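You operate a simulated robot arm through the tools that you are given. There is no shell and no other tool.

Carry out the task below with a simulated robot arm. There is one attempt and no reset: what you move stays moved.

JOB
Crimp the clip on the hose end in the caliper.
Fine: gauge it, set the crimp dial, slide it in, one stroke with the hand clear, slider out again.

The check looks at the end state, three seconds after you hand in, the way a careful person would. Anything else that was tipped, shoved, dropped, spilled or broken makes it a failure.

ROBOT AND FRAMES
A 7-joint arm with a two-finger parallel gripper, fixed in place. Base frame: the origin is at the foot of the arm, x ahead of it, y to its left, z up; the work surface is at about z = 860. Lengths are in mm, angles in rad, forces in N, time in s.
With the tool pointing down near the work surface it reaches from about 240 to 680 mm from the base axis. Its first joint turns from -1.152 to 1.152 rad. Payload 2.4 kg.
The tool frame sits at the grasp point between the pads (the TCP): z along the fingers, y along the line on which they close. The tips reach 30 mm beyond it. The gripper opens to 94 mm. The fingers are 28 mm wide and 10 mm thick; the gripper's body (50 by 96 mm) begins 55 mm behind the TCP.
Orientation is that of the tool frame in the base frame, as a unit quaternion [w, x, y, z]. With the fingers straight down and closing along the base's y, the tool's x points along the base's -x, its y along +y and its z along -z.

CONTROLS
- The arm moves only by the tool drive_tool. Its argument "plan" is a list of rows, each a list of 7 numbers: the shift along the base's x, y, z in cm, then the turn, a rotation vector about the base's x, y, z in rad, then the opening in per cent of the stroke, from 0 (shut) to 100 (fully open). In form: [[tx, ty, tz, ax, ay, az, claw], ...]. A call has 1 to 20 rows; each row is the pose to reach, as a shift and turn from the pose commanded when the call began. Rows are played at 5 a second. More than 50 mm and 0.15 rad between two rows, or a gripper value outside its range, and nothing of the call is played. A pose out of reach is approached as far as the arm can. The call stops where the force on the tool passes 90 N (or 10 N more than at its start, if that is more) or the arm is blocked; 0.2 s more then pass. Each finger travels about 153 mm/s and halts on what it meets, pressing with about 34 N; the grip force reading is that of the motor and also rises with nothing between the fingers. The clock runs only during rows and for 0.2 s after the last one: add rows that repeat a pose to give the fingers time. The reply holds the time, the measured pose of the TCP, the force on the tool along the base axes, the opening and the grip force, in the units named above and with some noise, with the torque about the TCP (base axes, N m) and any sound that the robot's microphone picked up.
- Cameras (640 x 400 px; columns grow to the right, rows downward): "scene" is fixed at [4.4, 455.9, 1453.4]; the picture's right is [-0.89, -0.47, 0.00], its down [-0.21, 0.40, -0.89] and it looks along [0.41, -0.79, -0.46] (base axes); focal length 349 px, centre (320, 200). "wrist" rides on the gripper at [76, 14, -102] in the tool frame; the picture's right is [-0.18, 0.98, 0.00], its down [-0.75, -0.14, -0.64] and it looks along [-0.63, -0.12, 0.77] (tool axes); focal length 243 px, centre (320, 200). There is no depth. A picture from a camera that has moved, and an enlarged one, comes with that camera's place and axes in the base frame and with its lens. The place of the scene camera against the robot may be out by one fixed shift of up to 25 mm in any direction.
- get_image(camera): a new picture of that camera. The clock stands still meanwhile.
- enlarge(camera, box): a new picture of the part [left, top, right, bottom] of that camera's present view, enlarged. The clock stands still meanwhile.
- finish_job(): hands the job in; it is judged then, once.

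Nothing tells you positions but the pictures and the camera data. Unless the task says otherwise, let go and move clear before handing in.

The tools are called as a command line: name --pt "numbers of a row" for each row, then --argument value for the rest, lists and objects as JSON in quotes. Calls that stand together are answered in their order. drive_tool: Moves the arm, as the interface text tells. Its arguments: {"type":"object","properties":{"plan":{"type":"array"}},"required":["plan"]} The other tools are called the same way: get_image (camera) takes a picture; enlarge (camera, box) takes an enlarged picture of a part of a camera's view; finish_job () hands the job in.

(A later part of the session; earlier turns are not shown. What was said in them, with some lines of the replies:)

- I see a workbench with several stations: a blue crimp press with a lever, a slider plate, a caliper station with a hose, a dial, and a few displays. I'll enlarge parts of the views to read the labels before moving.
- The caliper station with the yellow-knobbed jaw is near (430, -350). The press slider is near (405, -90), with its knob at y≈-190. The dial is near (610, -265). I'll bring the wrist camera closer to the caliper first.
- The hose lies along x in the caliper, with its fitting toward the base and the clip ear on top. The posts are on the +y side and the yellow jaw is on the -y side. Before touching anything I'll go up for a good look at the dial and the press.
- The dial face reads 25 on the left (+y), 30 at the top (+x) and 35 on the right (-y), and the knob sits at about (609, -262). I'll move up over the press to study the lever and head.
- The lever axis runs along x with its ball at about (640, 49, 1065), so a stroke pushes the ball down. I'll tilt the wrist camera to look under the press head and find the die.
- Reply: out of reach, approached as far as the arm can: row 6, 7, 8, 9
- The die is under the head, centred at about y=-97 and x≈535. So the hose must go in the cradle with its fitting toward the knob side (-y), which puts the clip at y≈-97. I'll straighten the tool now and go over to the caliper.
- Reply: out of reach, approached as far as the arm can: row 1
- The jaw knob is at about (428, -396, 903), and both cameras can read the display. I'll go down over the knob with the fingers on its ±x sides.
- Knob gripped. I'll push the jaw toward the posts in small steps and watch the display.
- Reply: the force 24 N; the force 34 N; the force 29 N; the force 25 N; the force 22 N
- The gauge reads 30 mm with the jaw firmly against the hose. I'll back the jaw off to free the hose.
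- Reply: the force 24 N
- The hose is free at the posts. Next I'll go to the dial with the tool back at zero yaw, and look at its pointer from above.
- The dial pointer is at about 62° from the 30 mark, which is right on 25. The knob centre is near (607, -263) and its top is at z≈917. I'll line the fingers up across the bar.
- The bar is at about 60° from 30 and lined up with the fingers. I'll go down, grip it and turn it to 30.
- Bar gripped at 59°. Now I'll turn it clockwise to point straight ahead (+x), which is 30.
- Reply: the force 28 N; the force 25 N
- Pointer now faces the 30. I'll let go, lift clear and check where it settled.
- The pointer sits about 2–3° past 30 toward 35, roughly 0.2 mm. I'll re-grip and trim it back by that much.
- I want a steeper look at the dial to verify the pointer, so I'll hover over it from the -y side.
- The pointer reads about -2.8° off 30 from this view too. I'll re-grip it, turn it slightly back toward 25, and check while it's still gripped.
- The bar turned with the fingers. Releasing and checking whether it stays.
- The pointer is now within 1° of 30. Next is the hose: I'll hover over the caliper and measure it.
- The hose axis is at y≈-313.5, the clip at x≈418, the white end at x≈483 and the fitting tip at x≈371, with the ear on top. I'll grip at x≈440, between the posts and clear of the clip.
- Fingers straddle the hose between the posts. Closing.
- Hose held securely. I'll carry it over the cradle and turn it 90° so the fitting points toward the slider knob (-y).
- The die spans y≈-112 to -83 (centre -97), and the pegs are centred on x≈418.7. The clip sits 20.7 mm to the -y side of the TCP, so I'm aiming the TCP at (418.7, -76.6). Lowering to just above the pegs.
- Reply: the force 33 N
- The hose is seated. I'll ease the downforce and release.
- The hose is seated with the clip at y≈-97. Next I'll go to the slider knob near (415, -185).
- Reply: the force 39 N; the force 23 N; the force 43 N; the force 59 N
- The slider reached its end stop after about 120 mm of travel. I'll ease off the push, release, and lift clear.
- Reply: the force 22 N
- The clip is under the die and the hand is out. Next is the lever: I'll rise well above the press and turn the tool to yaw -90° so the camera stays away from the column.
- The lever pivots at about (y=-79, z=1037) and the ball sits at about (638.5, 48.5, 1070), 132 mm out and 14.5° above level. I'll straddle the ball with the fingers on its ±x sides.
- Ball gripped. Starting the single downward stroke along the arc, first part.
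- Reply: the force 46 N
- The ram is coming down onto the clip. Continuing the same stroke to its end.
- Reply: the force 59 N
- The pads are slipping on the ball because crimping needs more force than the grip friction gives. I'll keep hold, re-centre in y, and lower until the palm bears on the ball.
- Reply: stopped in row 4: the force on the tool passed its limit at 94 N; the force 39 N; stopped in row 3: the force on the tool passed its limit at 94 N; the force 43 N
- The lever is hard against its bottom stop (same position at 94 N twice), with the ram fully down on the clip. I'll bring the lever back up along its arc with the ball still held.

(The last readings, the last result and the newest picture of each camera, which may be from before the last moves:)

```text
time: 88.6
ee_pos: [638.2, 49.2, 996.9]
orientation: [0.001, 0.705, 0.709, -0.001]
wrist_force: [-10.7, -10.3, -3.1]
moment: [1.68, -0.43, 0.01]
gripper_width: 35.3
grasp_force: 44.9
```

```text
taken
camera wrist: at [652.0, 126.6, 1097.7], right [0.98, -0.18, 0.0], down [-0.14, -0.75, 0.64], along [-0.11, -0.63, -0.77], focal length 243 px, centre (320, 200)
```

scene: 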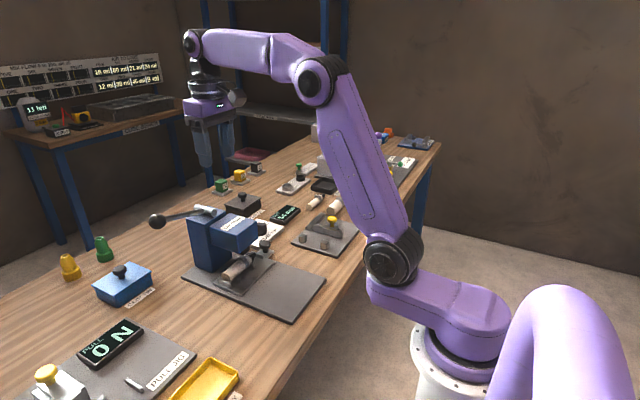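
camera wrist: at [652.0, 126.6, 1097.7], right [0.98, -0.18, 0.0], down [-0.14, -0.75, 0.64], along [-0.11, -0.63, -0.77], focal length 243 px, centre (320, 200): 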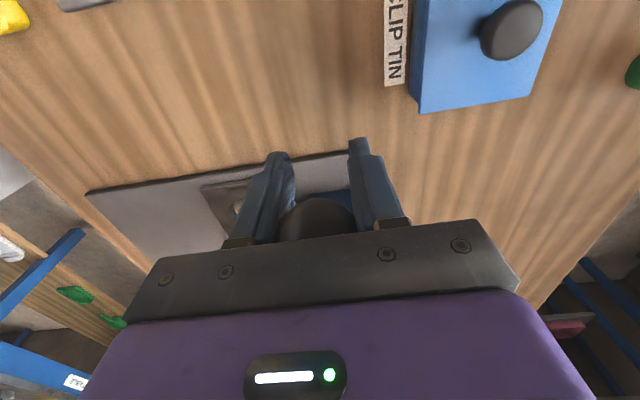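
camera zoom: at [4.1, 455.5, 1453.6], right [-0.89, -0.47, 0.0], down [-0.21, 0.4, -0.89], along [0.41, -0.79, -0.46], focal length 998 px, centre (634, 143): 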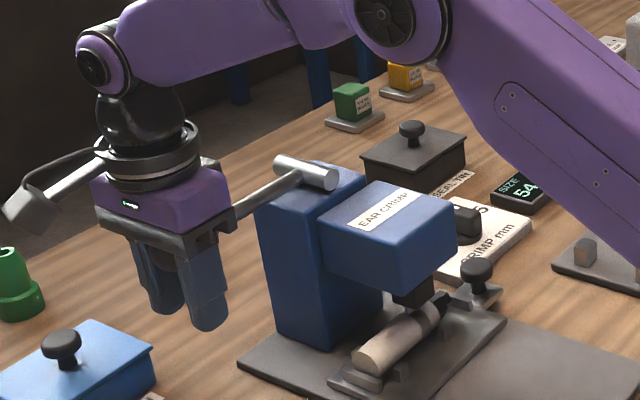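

drive_tool --pt "0 0.05 0.7 0 0 0 5" --pt "0 0.08 1.38 0 0 0 5" --pt "0 0.03 2.5 0 0 0 5" --pt "0 -0.12 3.6 0 0 0 5" --pt "0 -0.3 4.5 0 0 0 5" --pt "0 -0.3 4.5 0 0 0 5"

enlarge --camera "scene" --box '[120, 150, 300, 290]'

get_image --camera "wrist"

```text
time: 90.0
ee_pos: [637.7, 46.2, 1036.9]
orientation: [-0.003, 0.705, 0.709, -0.006]
wrist_force: [-6.3, -19.3, -45.3]
moment: [0.83, -0.26, -0.04]
gripper_width: 35.5
grasp_force: 45.0
```

```text
2.86 times, centred on (210, 220) of scene
camera zoom: at [5.1, 455.3, 1453.6], right [-0.89, -0.47, 0.0], down [-0.21, 0.4, -0.89], along [0.41, -0.79, -0.46], focal length 998 px, centre (634, 143)
```

zoom: 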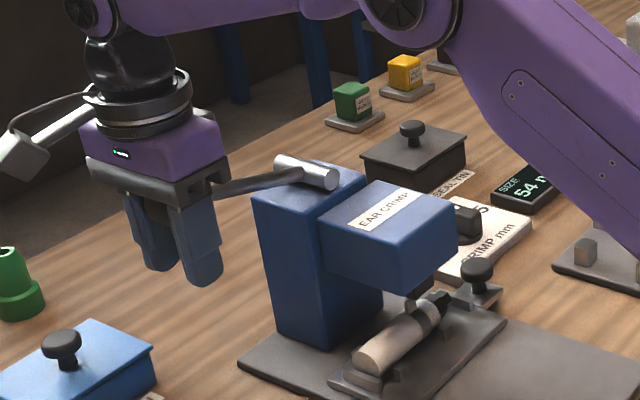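

```text
taken
camera wrist: at [653.1, 123.3, 1137.5], right [0.98, -0.18, -0.01], down [-0.13, -0.75, 0.65], along [-0.13, -0.63, -0.76], focal length 243 px, centre (320, 200)
```

wrist: 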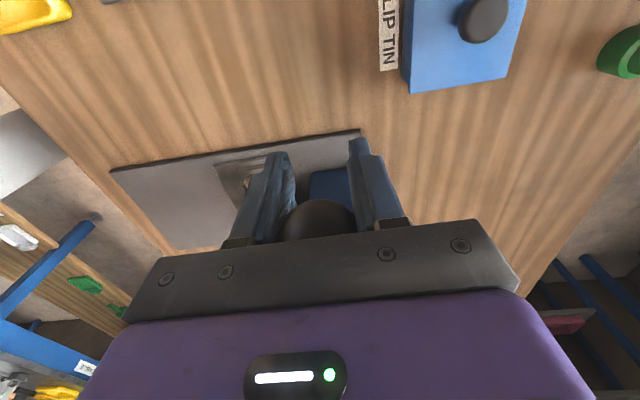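

The lever is back up and the ram has lifted off. Easing, releasing the ball and rising clear.

drive_tool --pt "0 0.1 -0.3 0 0 0 5" --pt "0 0.1 -0.3 0 0 0 5"

drive_tool --pt "0 0 0 0 0 0 40" --pt "0 0 0 0 0 0 60" --pt "0 0 0 0 0 0 65" --pt "0 0 1.5 0 0 0 65" --pt "0 0 4 0 0 0 65" --pt "0 0 7 0 0 0 65" --pt "0 0 11 0 0 0 65" --pt "0 0 15 0 0 0 65" --pt "0 0 15 0 0 0 65"

get_image --camera "wrist"

enlarge --camera "scene" --box '[120, 150, 300, 290]'

enlarge --camera "scene" --box '[225, 225, 285, 285]'

```text
time: 90.6
ee_pos: [637.7, 45.8, 1036.1]
orientation: [-0.002, 0.705, 0.709, -0.004]
wrist_force: [-10.3, -21.2, -31.8]
moment: [0.65, -0.14, -0.01]
gripper_width: 35.2
grasp_force: 45.2
```

```text
time: 92.6
ee_pos: [631.1, 50.6, 1179.0]
orientation: [0.001, 0.703, 0.711, 0.0]
wrist_force: [0.8, -0.1, -0.3]
moment: [0.01, 0.01, 0.0]
gripper_width: 60.8
grasp_force: 0.0
out of reach, approached as far as the arm can: row 8, 9
```

```text
taken
camera wrist: at [644.8, 128.0, 1281.9], right [0.98, -0.17, 0.0], down [-0.13, -0.75, 0.64], along [-0.11, -0.63, -0.77], focal length 243 px, centre (320, 200)
```

wrist: 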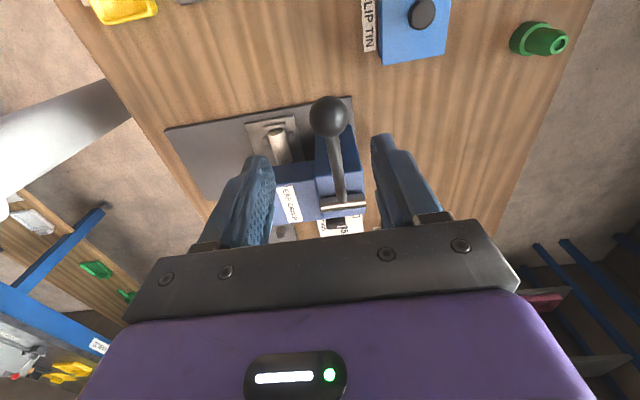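

```text
2.86 times, centred on (210, 220) of scene
camera zoom: at [4.3, 455.9, 1453.4], right [-0.89, -0.47, 0.0], down [-0.21, 0.4, -0.89], along [0.41, -0.79, -0.46], focal length 998 px, centre (634, 143)
```

zoom: 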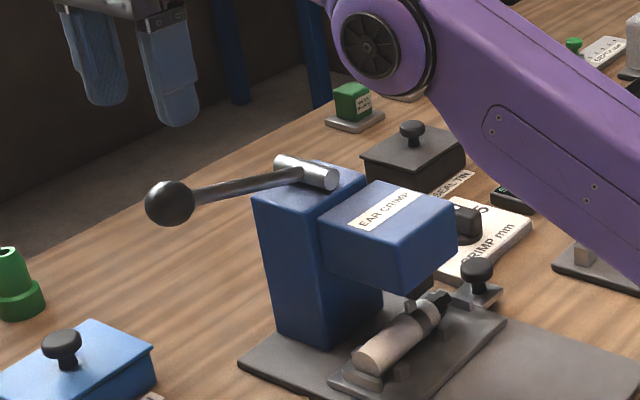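

```text
6.67 times, centred on (255, 255) of scene
camera zoom: at [4.3, 455.9, 1453.4], right [-0.89, -0.47, 0.0], down [-0.21, 0.4, -0.89], along [0.41, -0.79, -0.46], focal length 2329 px, centre (753, -167)
```

zoom: 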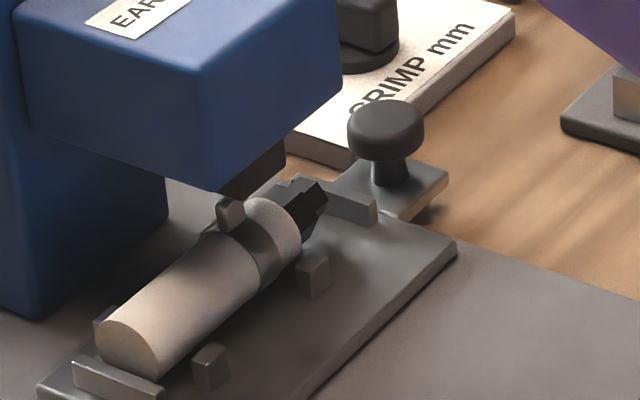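

The ear is now pinched and the lever is back at its rest position. Now I'll return to the slider knob, turning back to yaw +90° well above the press.

drive_tool --pt "-1.5 -0.4 0.5 0 0 0.131 60" --pt "-3 -1 1.5 0 0 0.262 60" --pt "-4.5 -2 2.5 0 0 0.393 60" --pt "-6 -3 3.5 0 0 0.524 60" --pt "-7 -4 4 0 0 0.654 60" --pt "-8 -5 4 0 0 0.785 60" --pt "-8.8 -6 4 0 0 0.916 60" --pt "-9.4 -7 4 0 0 1.047 60" --pt "-9.4 -8 4 0 0 1.178 60" --pt "-9.4 -9 4 0 0 1.309 60" --pt "-9.4 -10 4 0 0 1.44 60" --pt "-9.4 -10.8 4 0 0 1.571 60"

drive_tool --pt "0 -1.5 0 0 0 0.131 55" --pt "0 -3 0 0 0 0.262 55" --pt "0 -4.5 0 0 0 0.393 55" --pt "0 -6 0 0 0 0.524 55" --pt "0 -7.5 0 0 0 0.654 55" --pt "0 -9 0 0 0 0.785 55" --pt "0 -10.5 0 0 0 0.916 55" --pt "0 -12 -2 0 0 1.047 55" --pt "0 -13.5 -5 0 0 1.178 55" --pt "0 -15 -8 0 0 1.309 55" --pt "0 -16 -11.5 0 0 1.44 55" --pt "0 -16 -15 0 0 1.571 55" --pt "0 -16 -17 0 0 1.571 55" --pt "0 -16 -17 0 0 1.571 55"

get_image --camera "wrist"

enlarge --camera "wrist" --box '[230, 60, 410, 240]'

```text
time: 95.2
ee_pos: [536.3, -58.2, 1219.3]
orientation: [0.0, -0.006, 1.0, 0.001]
wrist_force: [-0.4, 0.2, -0.8]
moment: [0.01, -0.02, -0.01]
gripper_width: 56.1
grasp_force: 0.0
```

```text
time: 98.2
ee_pos: [535.8, -219.8, 1049.8]
orientation: [0.0, 0.711, -0.704, -0.001]
wrist_force: [1.1, -0.5, 0.1]
moment: [-0.01, 0.01, -0.01]
gripper_width: 51.6
grasp_force: 0.1
```

```text
taken
camera wrist: at [523.0, -295.5, 1151.8], right [-0.98, 0.17, 0.0], down [0.13, 0.75, 0.64], along [0.11, 0.63, -0.77], focal length 243 px, centre (320, 200)
```

wrist: 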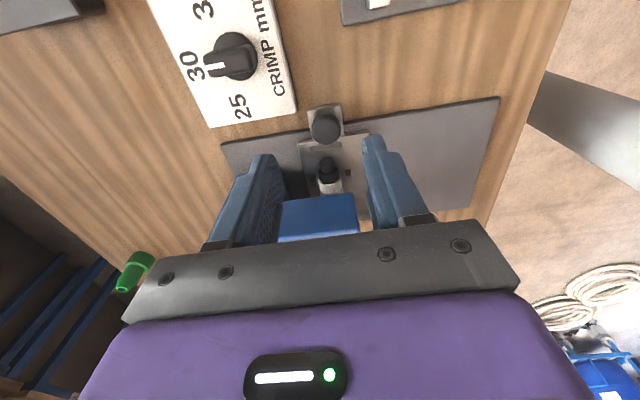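

```text
2.22 times, centred on (320, 150) of wrist
camera zoom: at [523.0, -295.5, 1151.8], right [-0.98, 0.17, 0.0], down [0.13, 0.75, 0.64], along [0.11, 0.63, -0.77], focal length 539 px, centre (320, 311)
```

zoom: 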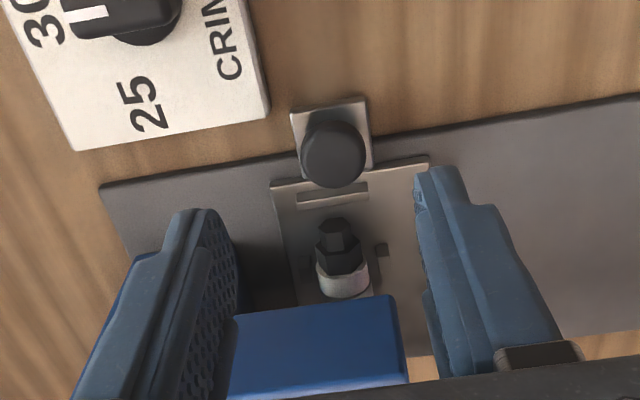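

drive_tool --pt "0 1.5 -1 0 0 0 55" --pt "0 3.2 -2 0 0 0 55" --pt "-0.05 3.3 -5 0 0 0 55" --pt "-0.05 3.3 -8 0 0 0 55" --pt "-0.05 3.3 -11 0 0 0 55" --pt "-0.05 3.3 -12.7 0 0 0 55" --pt "-0.05 3.3 -12.7 0 0 0 55"

enlarge --camera "wrist" --box '[230, 60, 410, 240]'

enlarge --camera "scene" --box '[200, 190, 320, 310]'

```text
time: 99.5
ee_pos: [539.7, -185.8, 948.8]
orientation: [-0.004, 0.71, -0.704, 0.004]
wrist_force: [0.8, -0.8, -0.8]
moment: [0.09, 0.06, -0.07]
gripper_width: 51.6
grasp_force: 0.1
stopped in row 6: the force on the tool passed its limit at 125 N (the readings are from after the stop); the commanded pose is now the measured one
```

```text
2.22 times, centred on (320, 150) of wrist
camera zoom: at [525.6, -261.9, 1050.4], right [-0.98, 0.17, -0.01], down [0.13, 0.75, 0.64], along [0.12, 0.63, -0.77], focal length 539 px, centre (320, 311)
```

zoom: 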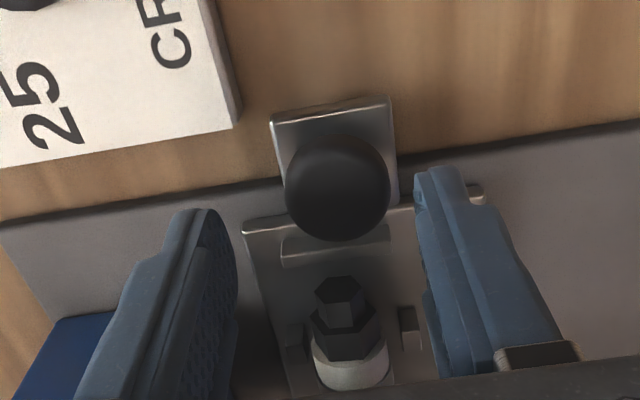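

```text
3.33 times, centred on (260, 250) of scene
camera zoom: at [4.4, 455.9, 1453.4], right [-0.89, -0.47, 0.0], down [-0.21, 0.4, -0.89], along [0.41, -0.79, -0.46], focal length 1165 px, centre (520, 33)
```

zoom: 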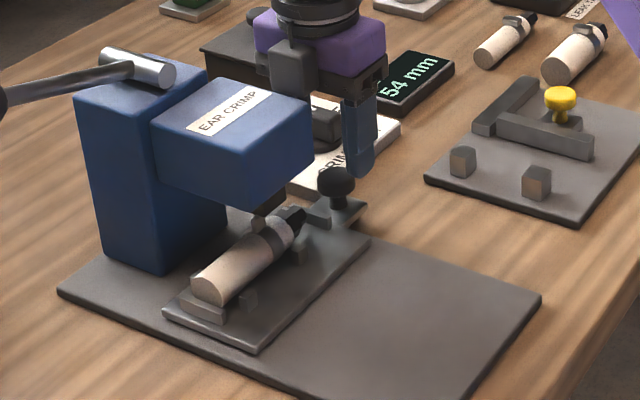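

Something on the gripper's +y side, probably the box opposite the camera, touched the top of the press head on the way down, and the motion stopped. I'll rise, shift about 9 mm away from the head, and check that nothing moved.

drive_tool --pt "0 -0.3 1.5 0 0 0 55" --pt "-0.2 -0.9 2.5 0 0 -0.01 55" --pt "-0.4 -1.0 2.5 0 0 -0.01 55" --pt "-0.4 -1.0 2.5 0 0 -0.01 55"

enlarge --camera "scene" --box '[170, 160, 320, 310]'

enlarge --camera "wrist" --box '[230, 60, 410, 240]'

```text
time: 100.5
ee_pos: [536.5, -196.9, 974.6]
orientation: [-0.003, 0.707, -0.707, 0.002]
wrist_force: [-0.8, -0.1, -0.1]
moment: [0.01, -0.02, 0.05]
gripper_width: 51.8
grasp_force: 0.0
```

```text
2.67 times, centred on (245, 235) of scene
camera zoom: at [4.4, 455.9, 1453.4], right [-0.89, -0.47, 0.0], down [-0.21, 0.4, -0.89], along [0.41, -0.79, -0.46], focal length 932 px, centre (520, 107)
```

zoom: 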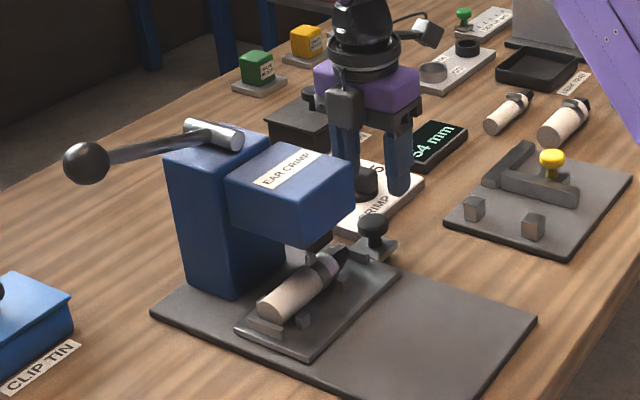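

```text
2.22 times, centred on (320, 150) of wrist
camera zoom: at [521.5, -272.1, 1076.4], right [-0.98, 0.18, -0.01], down [0.13, 0.75, 0.64], along [0.12, 0.63, -0.77], focal length 539 px, centre (320, 311)
```

zoom: 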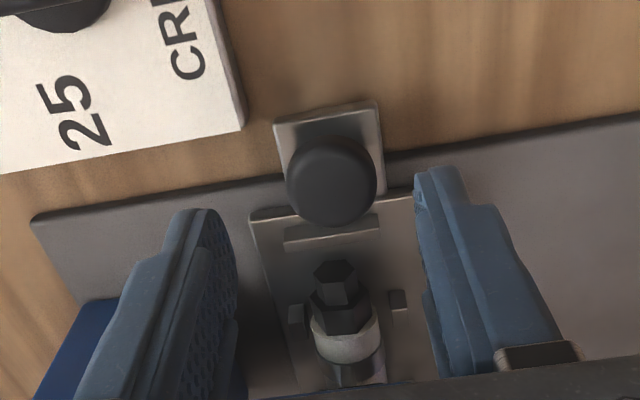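

Nothing moved. Descending again with the extra y clearance, with the knob still well inside the pad width.

drive_tool --pt "-0.1 0.2 -1.2 0 0 0 55" --pt "-0.1 0.2 -2.4 0 0 0 55" --pt "-0.1 0.2 -3.4 0 0 0 55" --pt "-0.1 0.2 -4.4 0 0 0 55" --pt "-0.1 0.2 -5.2 0 0 0 55" --pt "-0.1 0.2 -5.2 0 0 0 55"

enlarge --camera "wrist" --box '[230, 60, 410, 240]'

enlarge --camera "scene" --box '[200, 190, 320, 310]'

```text
time: 101.9
ee_pos: [535.5, -194.3, 922.5]
orientation: [-0.003, 0.707, -0.707, 0.003]
wrist_force: [0.9, 0.3, -0.2]
moment: [-0.03, -0.04, 0.08]
gripper_width: 51.5
grasp_force: 0.0
```

```text
2.22 times, centred on (320, 150) of wrist
camera zoom: at [521.2, -269.0, 1024.7], right [-0.98, 0.18, -0.01], down [0.13, 0.75, 0.64], along [0.12, 0.63, -0.77], focal length 539 px, centre (320, 311)
```

zoom: 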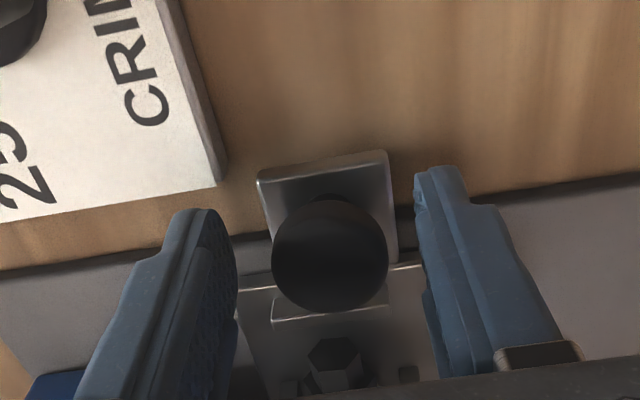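

```text
3.33 times, centred on (260, 250) of scene
camera zoom: at [4.4, 455.9, 1453.4], right [-0.89, -0.47, 0.0], down [-0.21, 0.4, -0.89], along [0.41, -0.79, -0.46], focal length 1165 px, centre (520, 33)
```

zoom: 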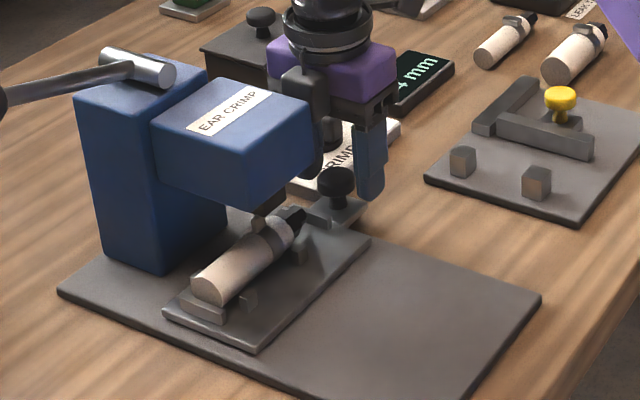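

drive_tool --pt "-0.1 0 0 0 0 0 30" --pt "-0.1 0 0 0 0 0 10" --pt "-0.1 0 0 0 0 0 10"

drive_tool --pt "-0.3 0 0 0 0 0 10" --pt "-0.8 0 0 0 0 0 10" --pt "-1.4 0 0 0 0 0 10" --pt "-2.1 0 0 0 0 0 10" --pt "-2.8 0 0 0 0 0 10" --pt "-3.5 0 0 0 0 0 10" --pt "-4.0 0 0 0 0 0 10"

enlarge --camera "scene" --box '[200, 190, 320, 310]'

```text
time: 102.7
ee_pos: [534.7, -192.7, 922.6]
orientation: [-0.003, 0.708, -0.706, 0.003]
wrist_force: [-1.9, 1.7, 3.3]
moment: [0.2, -0.03, -0.01]
gripper_width: 30.9
grasp_force: 44.6
```

```text
time: 104.3
ee_pos: [493.2, -194.1, 922.1]
orientation: [-0.004, 0.707, -0.707, 0.003]
wrist_force: [0.9, 10.9, 20.5]
moment: [0.56, -0.13, 0.01]
gripper_width: 30.9
grasp_force: 45.1
```

```text
3.33 times, centred on (260, 250) of scene
camera zoom: at [4.1, 456.3, 1453.3], right [-0.89, -0.47, 0.0], down [-0.21, 0.4, -0.89], along [0.41, -0.79, -0.46], focal length 1165 px, centre (520, 33)
```

zoom: 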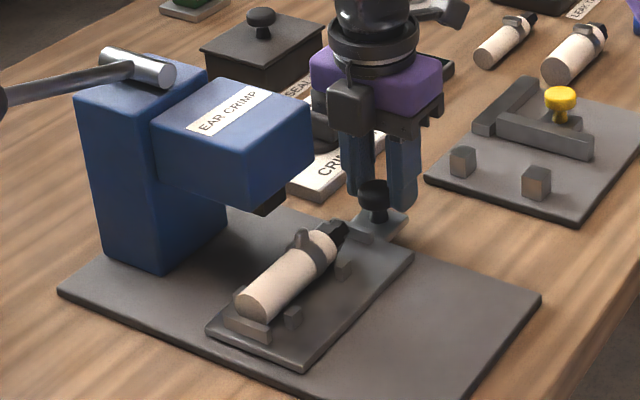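

The slider is coming out cleanly with the hose seated. Continuing.

drive_tool --pt "-0.6 0 0.1 0 0 0 10" --pt "-1.3 0 0.1 0 0 0 10" --pt "-2.0 0 0.1 0 0 0 10" --pt "-2.7 0 0.1 0 0 0 10" --pt "-3.4 0 0.1 0 0 0 10" --pt "-4.1 0 0.1 0 0 0 10" --pt "-4.8 0 0.1 0 0 0 10" --pt "-5.4 0 0.1 0 0 0 10" --pt "-6.0 0 0.1 0 0 0 10" --pt "-6.6 0 0.1 0 0 0 10" --pt "-7.0 0 0.1 0 0 0 10"

enlarge --camera "scene" --box '[220, 200, 340, 320]'

```text
time: 106.7
ee_pos: [423.2, -194.4, 923.9]
orientation: [-0.004, 0.708, -0.706, 0.002]
wrist_force: [0.2, 12.7, 7.5]
moment: [0.7, 0.14, 0.01]
gripper_width: 31.1
grasp_force: 45.1
```

```text
3.33 times, centred on (280, 260) of scene
camera zoom: at [4.3, 456.3, 1453.3], right [-0.89, -0.47, 0.0], down [-0.21, 0.4, -0.89], along [0.41, -0.79, -0.46], focal length 1165 px, centre (453, 0)
```

zoom: 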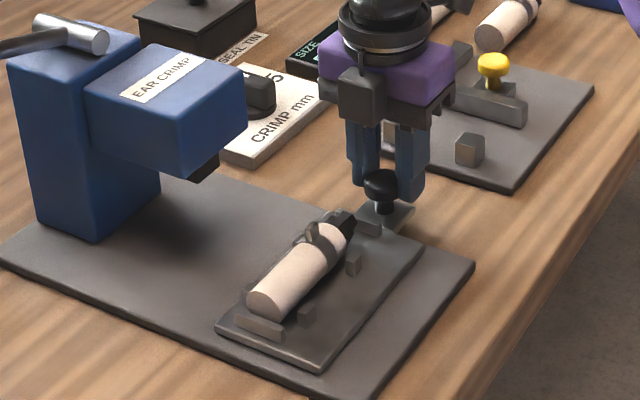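

drive_tool --pt "-0.3 0 0 0 0 0 10" --pt "-0.6 0 0 0 0 0 10" --pt "-0.9 0 0 0 0 0 10" --pt "-0.9 0 0 0 0 0 10"

get_image --camera "wrist"

enlarge --camera "scene" --box '[220, 200, 340, 320]'

```text
time: 107.7
ee_pos: [415.7, -193.3, 922.9]
orientation: [-0.002, 0.708, -0.706, 0.003]
wrist_force: [1.6, 9.4, -10.3]
moment: [0.06, -0.06, 0.03]
gripper_width: 31.1
grasp_force: 45.0
```

```text
taken
camera wrist: at [400.0, -269.2, 1024.3], right [-0.98, 0.18, -0.01], down [0.14, 0.75, 0.64], along [0.12, 0.63, -0.77], focal length 243 px, centre (320, 200)
```

wrist: 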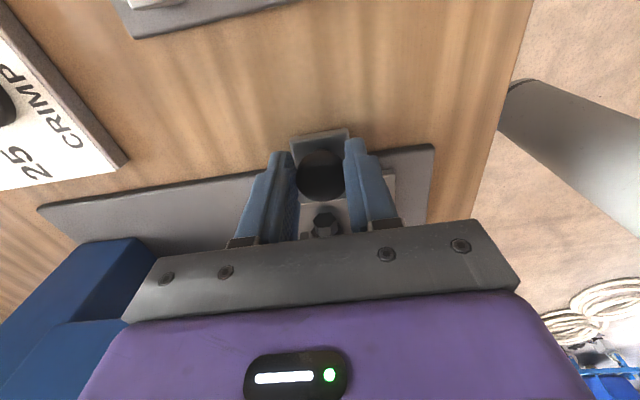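

```text
3.33 times, centred on (280, 260) of scene
camera zoom: at [4.6, 456.1, 1453.4], right [-0.89, -0.47, 0.0], down [-0.21, 0.4, -0.89], along [0.41, -0.79, -0.46], focal length 1165 px, centre (453, 0)
```

zoom: 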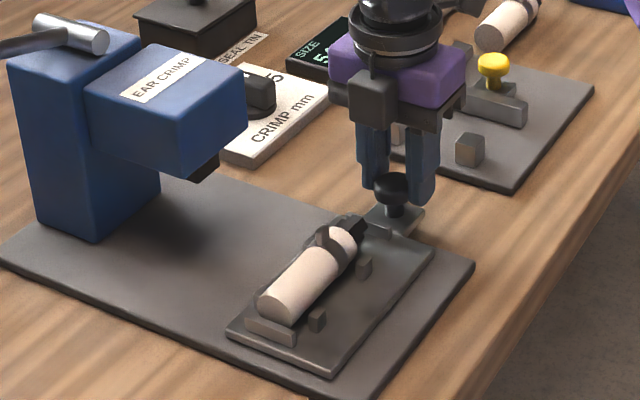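

The slider is back at its starting position. Releasing and lifting clear.

drive_tool --pt "0 0 -0.1 0 0 0 30" --pt "0 0 -0.1 0 0 0 50" --pt "0 0 -0.1 0 0 0 50" --pt "0 0 2 0 0 0 50" --pt "0 0 5 0 0 0 50" --pt "0 0 9 0 0 0 50" --pt "0 0 13 0 0 0 50" --pt "0 0 13 0 0 0 50"

get_image --camera "wrist"

enlarge --camera "wrist" --box '[270, 90, 410, 240]'

enlarge --camera "scene" --box '[235, 230, 315, 310]'

get_image --camera "scene"

```text
time: 109.5
ee_pos: [414.1, -194.0, 1052.9]
orientation: [-0.003, 0.708, -0.706, 0.003]
wrist_force: [-0.3, 0.2, -0.1]
moment: [0.02, -0.01, 0.03]
gripper_width: 47.0
grasp_force: 0.1
```

```text
taken
camera wrist: at [399.5, -269.8, 1154.9], right [-0.98, 0.18, -0.01], down [0.13, 0.75, 0.64], along [0.12, 0.63, -0.77], focal length 243 px, centre (320, 200)
```

wrist: 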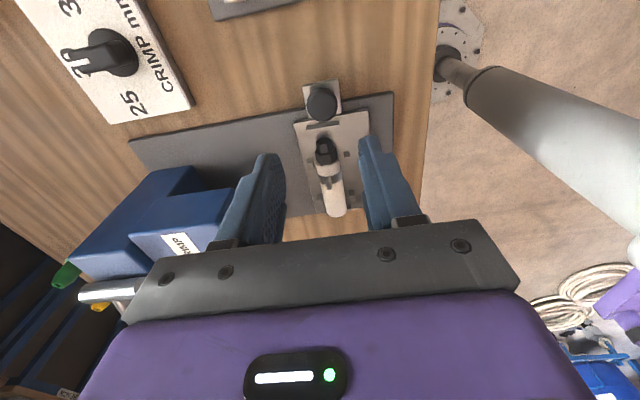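

```text
2.67 times, centred on (340, 165) of wrist
camera zoom: at [399.5, -269.8, 1154.9], right [-0.98, 0.18, -0.01], down [0.13, 0.75, 0.64], along [0.12, 0.63, -0.77], focal length 647 px, centre (267, 293)
```

zoom: 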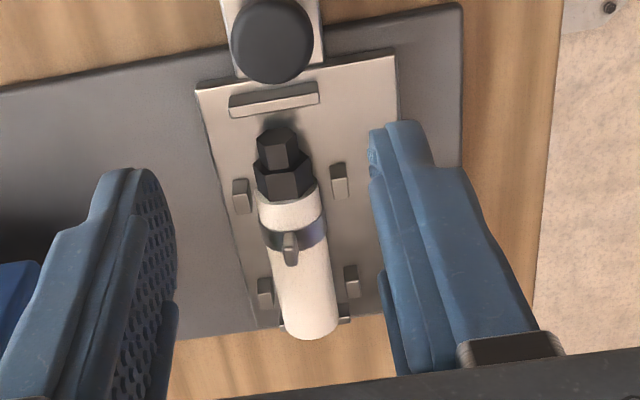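

```text
5.00 times, centred on (275, 270) of scene
camera zoom: at [4.4, 455.9, 1453.4], right [-0.89, -0.47, 0.0], down [-0.21, 0.4, -0.89], along [0.41, -0.79, -0.46], focal length 1747 px, centre (545, -150)
```

zoom: 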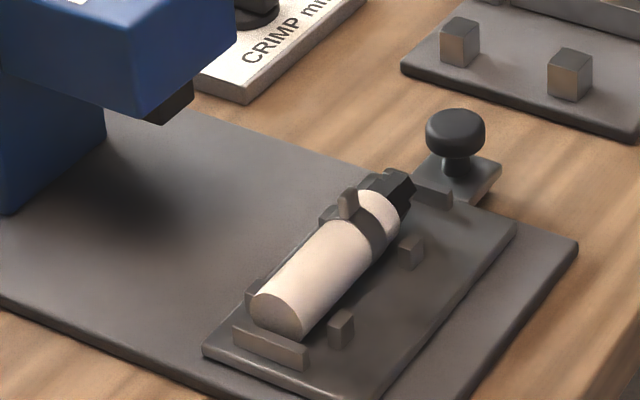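

```text
taken
```

scene: 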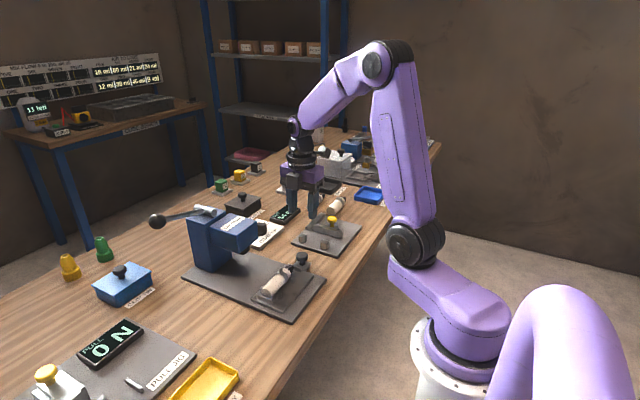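

enlarge --camera "wrist" --box '[30, 0, 200, 130]'

enlarge --camera "wrist" --box '[300, 125, 360, 225]'

enlarge --camera "scene" --box '[130, 180, 280, 290]'

```text
3.08 times, centred on (115, 65) of wrist
camera zoom: at [399.5, -269.8, 1154.9], right [-0.98, 0.18, -0.01], down [0.13, 0.75, 0.64], along [0.12, 0.63, -0.77], focal length 746 px, centre (951, 615)
```

zoom: 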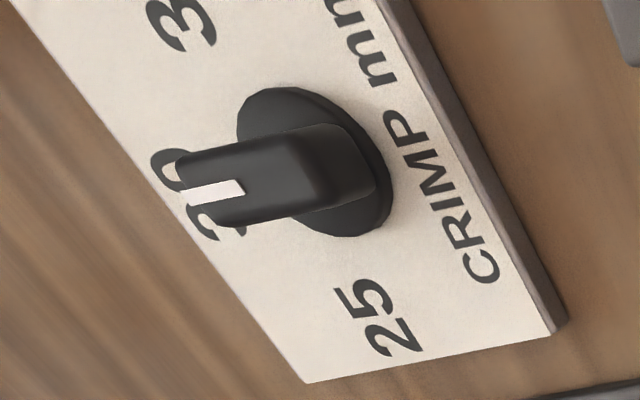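

```text
4.00 times, centred on (330, 175) of wrist
camera zoom: at [399.5, -269.8, 1154.9], right [-0.98, 0.18, -0.01], down [0.13, 0.75, 0.64], along [0.12, 0.63, -0.77], focal length 970 px, centre (280, 300)
```

zoom: 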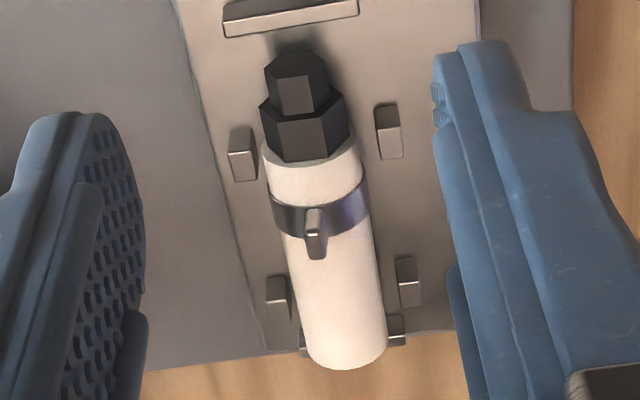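

```text
3.64 times, centred on (205, 235) of scene
camera zoom: at [4.4, 455.9, 1453.4], right [-0.89, -0.47, 0.0], down [-0.21, 0.4, -0.89], along [0.41, -0.79, -0.46], focal length 1271 px, centre (738, 73)
```

zoom: 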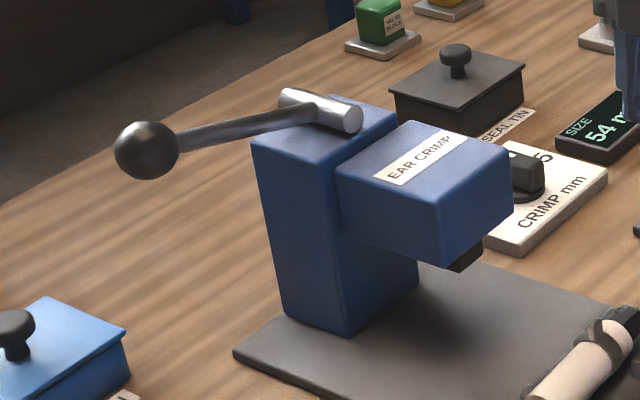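

The ear is pinched tight, the hose sits in the withdrawn slider, the lever is up, the dial reads 30, and nothing else has moved. I'll raise the hand well clear and hand in.

drive_tool --pt "0 0 4 0 0 0 50" --pt "-1 -1 8 0 0 0 50" --pt "-2 -2 12 0 0 0 50" --pt "-3 -3 15 0 0 0 50" --pt "-3 -3 15 0 0 0 50"

get_image --camera "scene"

```text
time: 110.7
ee_pos: [381.3, -223.2, 1205.3]
orientation: [0.003, -0.707, 0.707, -0.004]
wrist_force: [0.0, 0.5, 0.7]
moment: [0.01, 0.01, 0.01]
gripper_width: 46.9
grasp_force: 0.0
```

```text
taken
```

scene: 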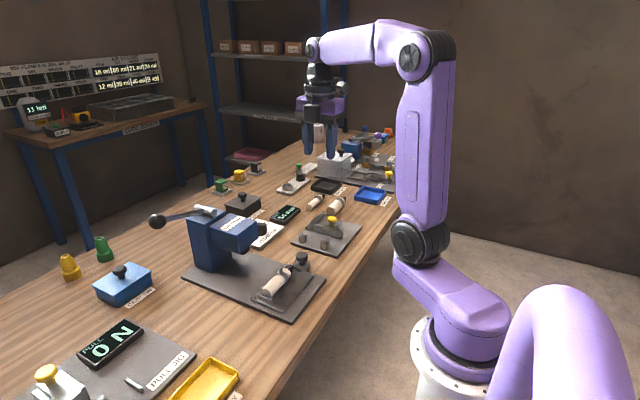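

The bench is in order: the hose is crimped in the withdrawn slider, the lever is up and the arm is clear. Handing in.

finish_job

```text
The job is handed in.
```

The clip on the hose end is crimped, and the job is handed in; no verdict came back with the hand-in. In the last pictures the clip's ear is pinched tight.

- **Gauge:** the caliper read 30 mm with the jaw pressed firmly on the hose.
- **Dial:** it was at about 25–26, and I turned it to 30. The pointer ended within about 1° of the mark.
- **Crimp:** one stroke of the lever, down to its stop, with the hand on the lever ball and away from the die. The grip slipped on the ball partway, so I finished the push with the palm without letting the lever back up. The lever is back at its rest position.
- **End state:** the slider is back out with the hose sitting in it, and the arm is clear.

- **Bump on the press:** on the way back to the slider knob, the gripper hit something at about 125 N, most likely the top of the press head. The arm stopped by itself. I checked the pictures before going on, and the press, lever, hose and slider had not moved.
- **Caliper jaw:** I left it at 54 mm, where it was 56 mm at the start.
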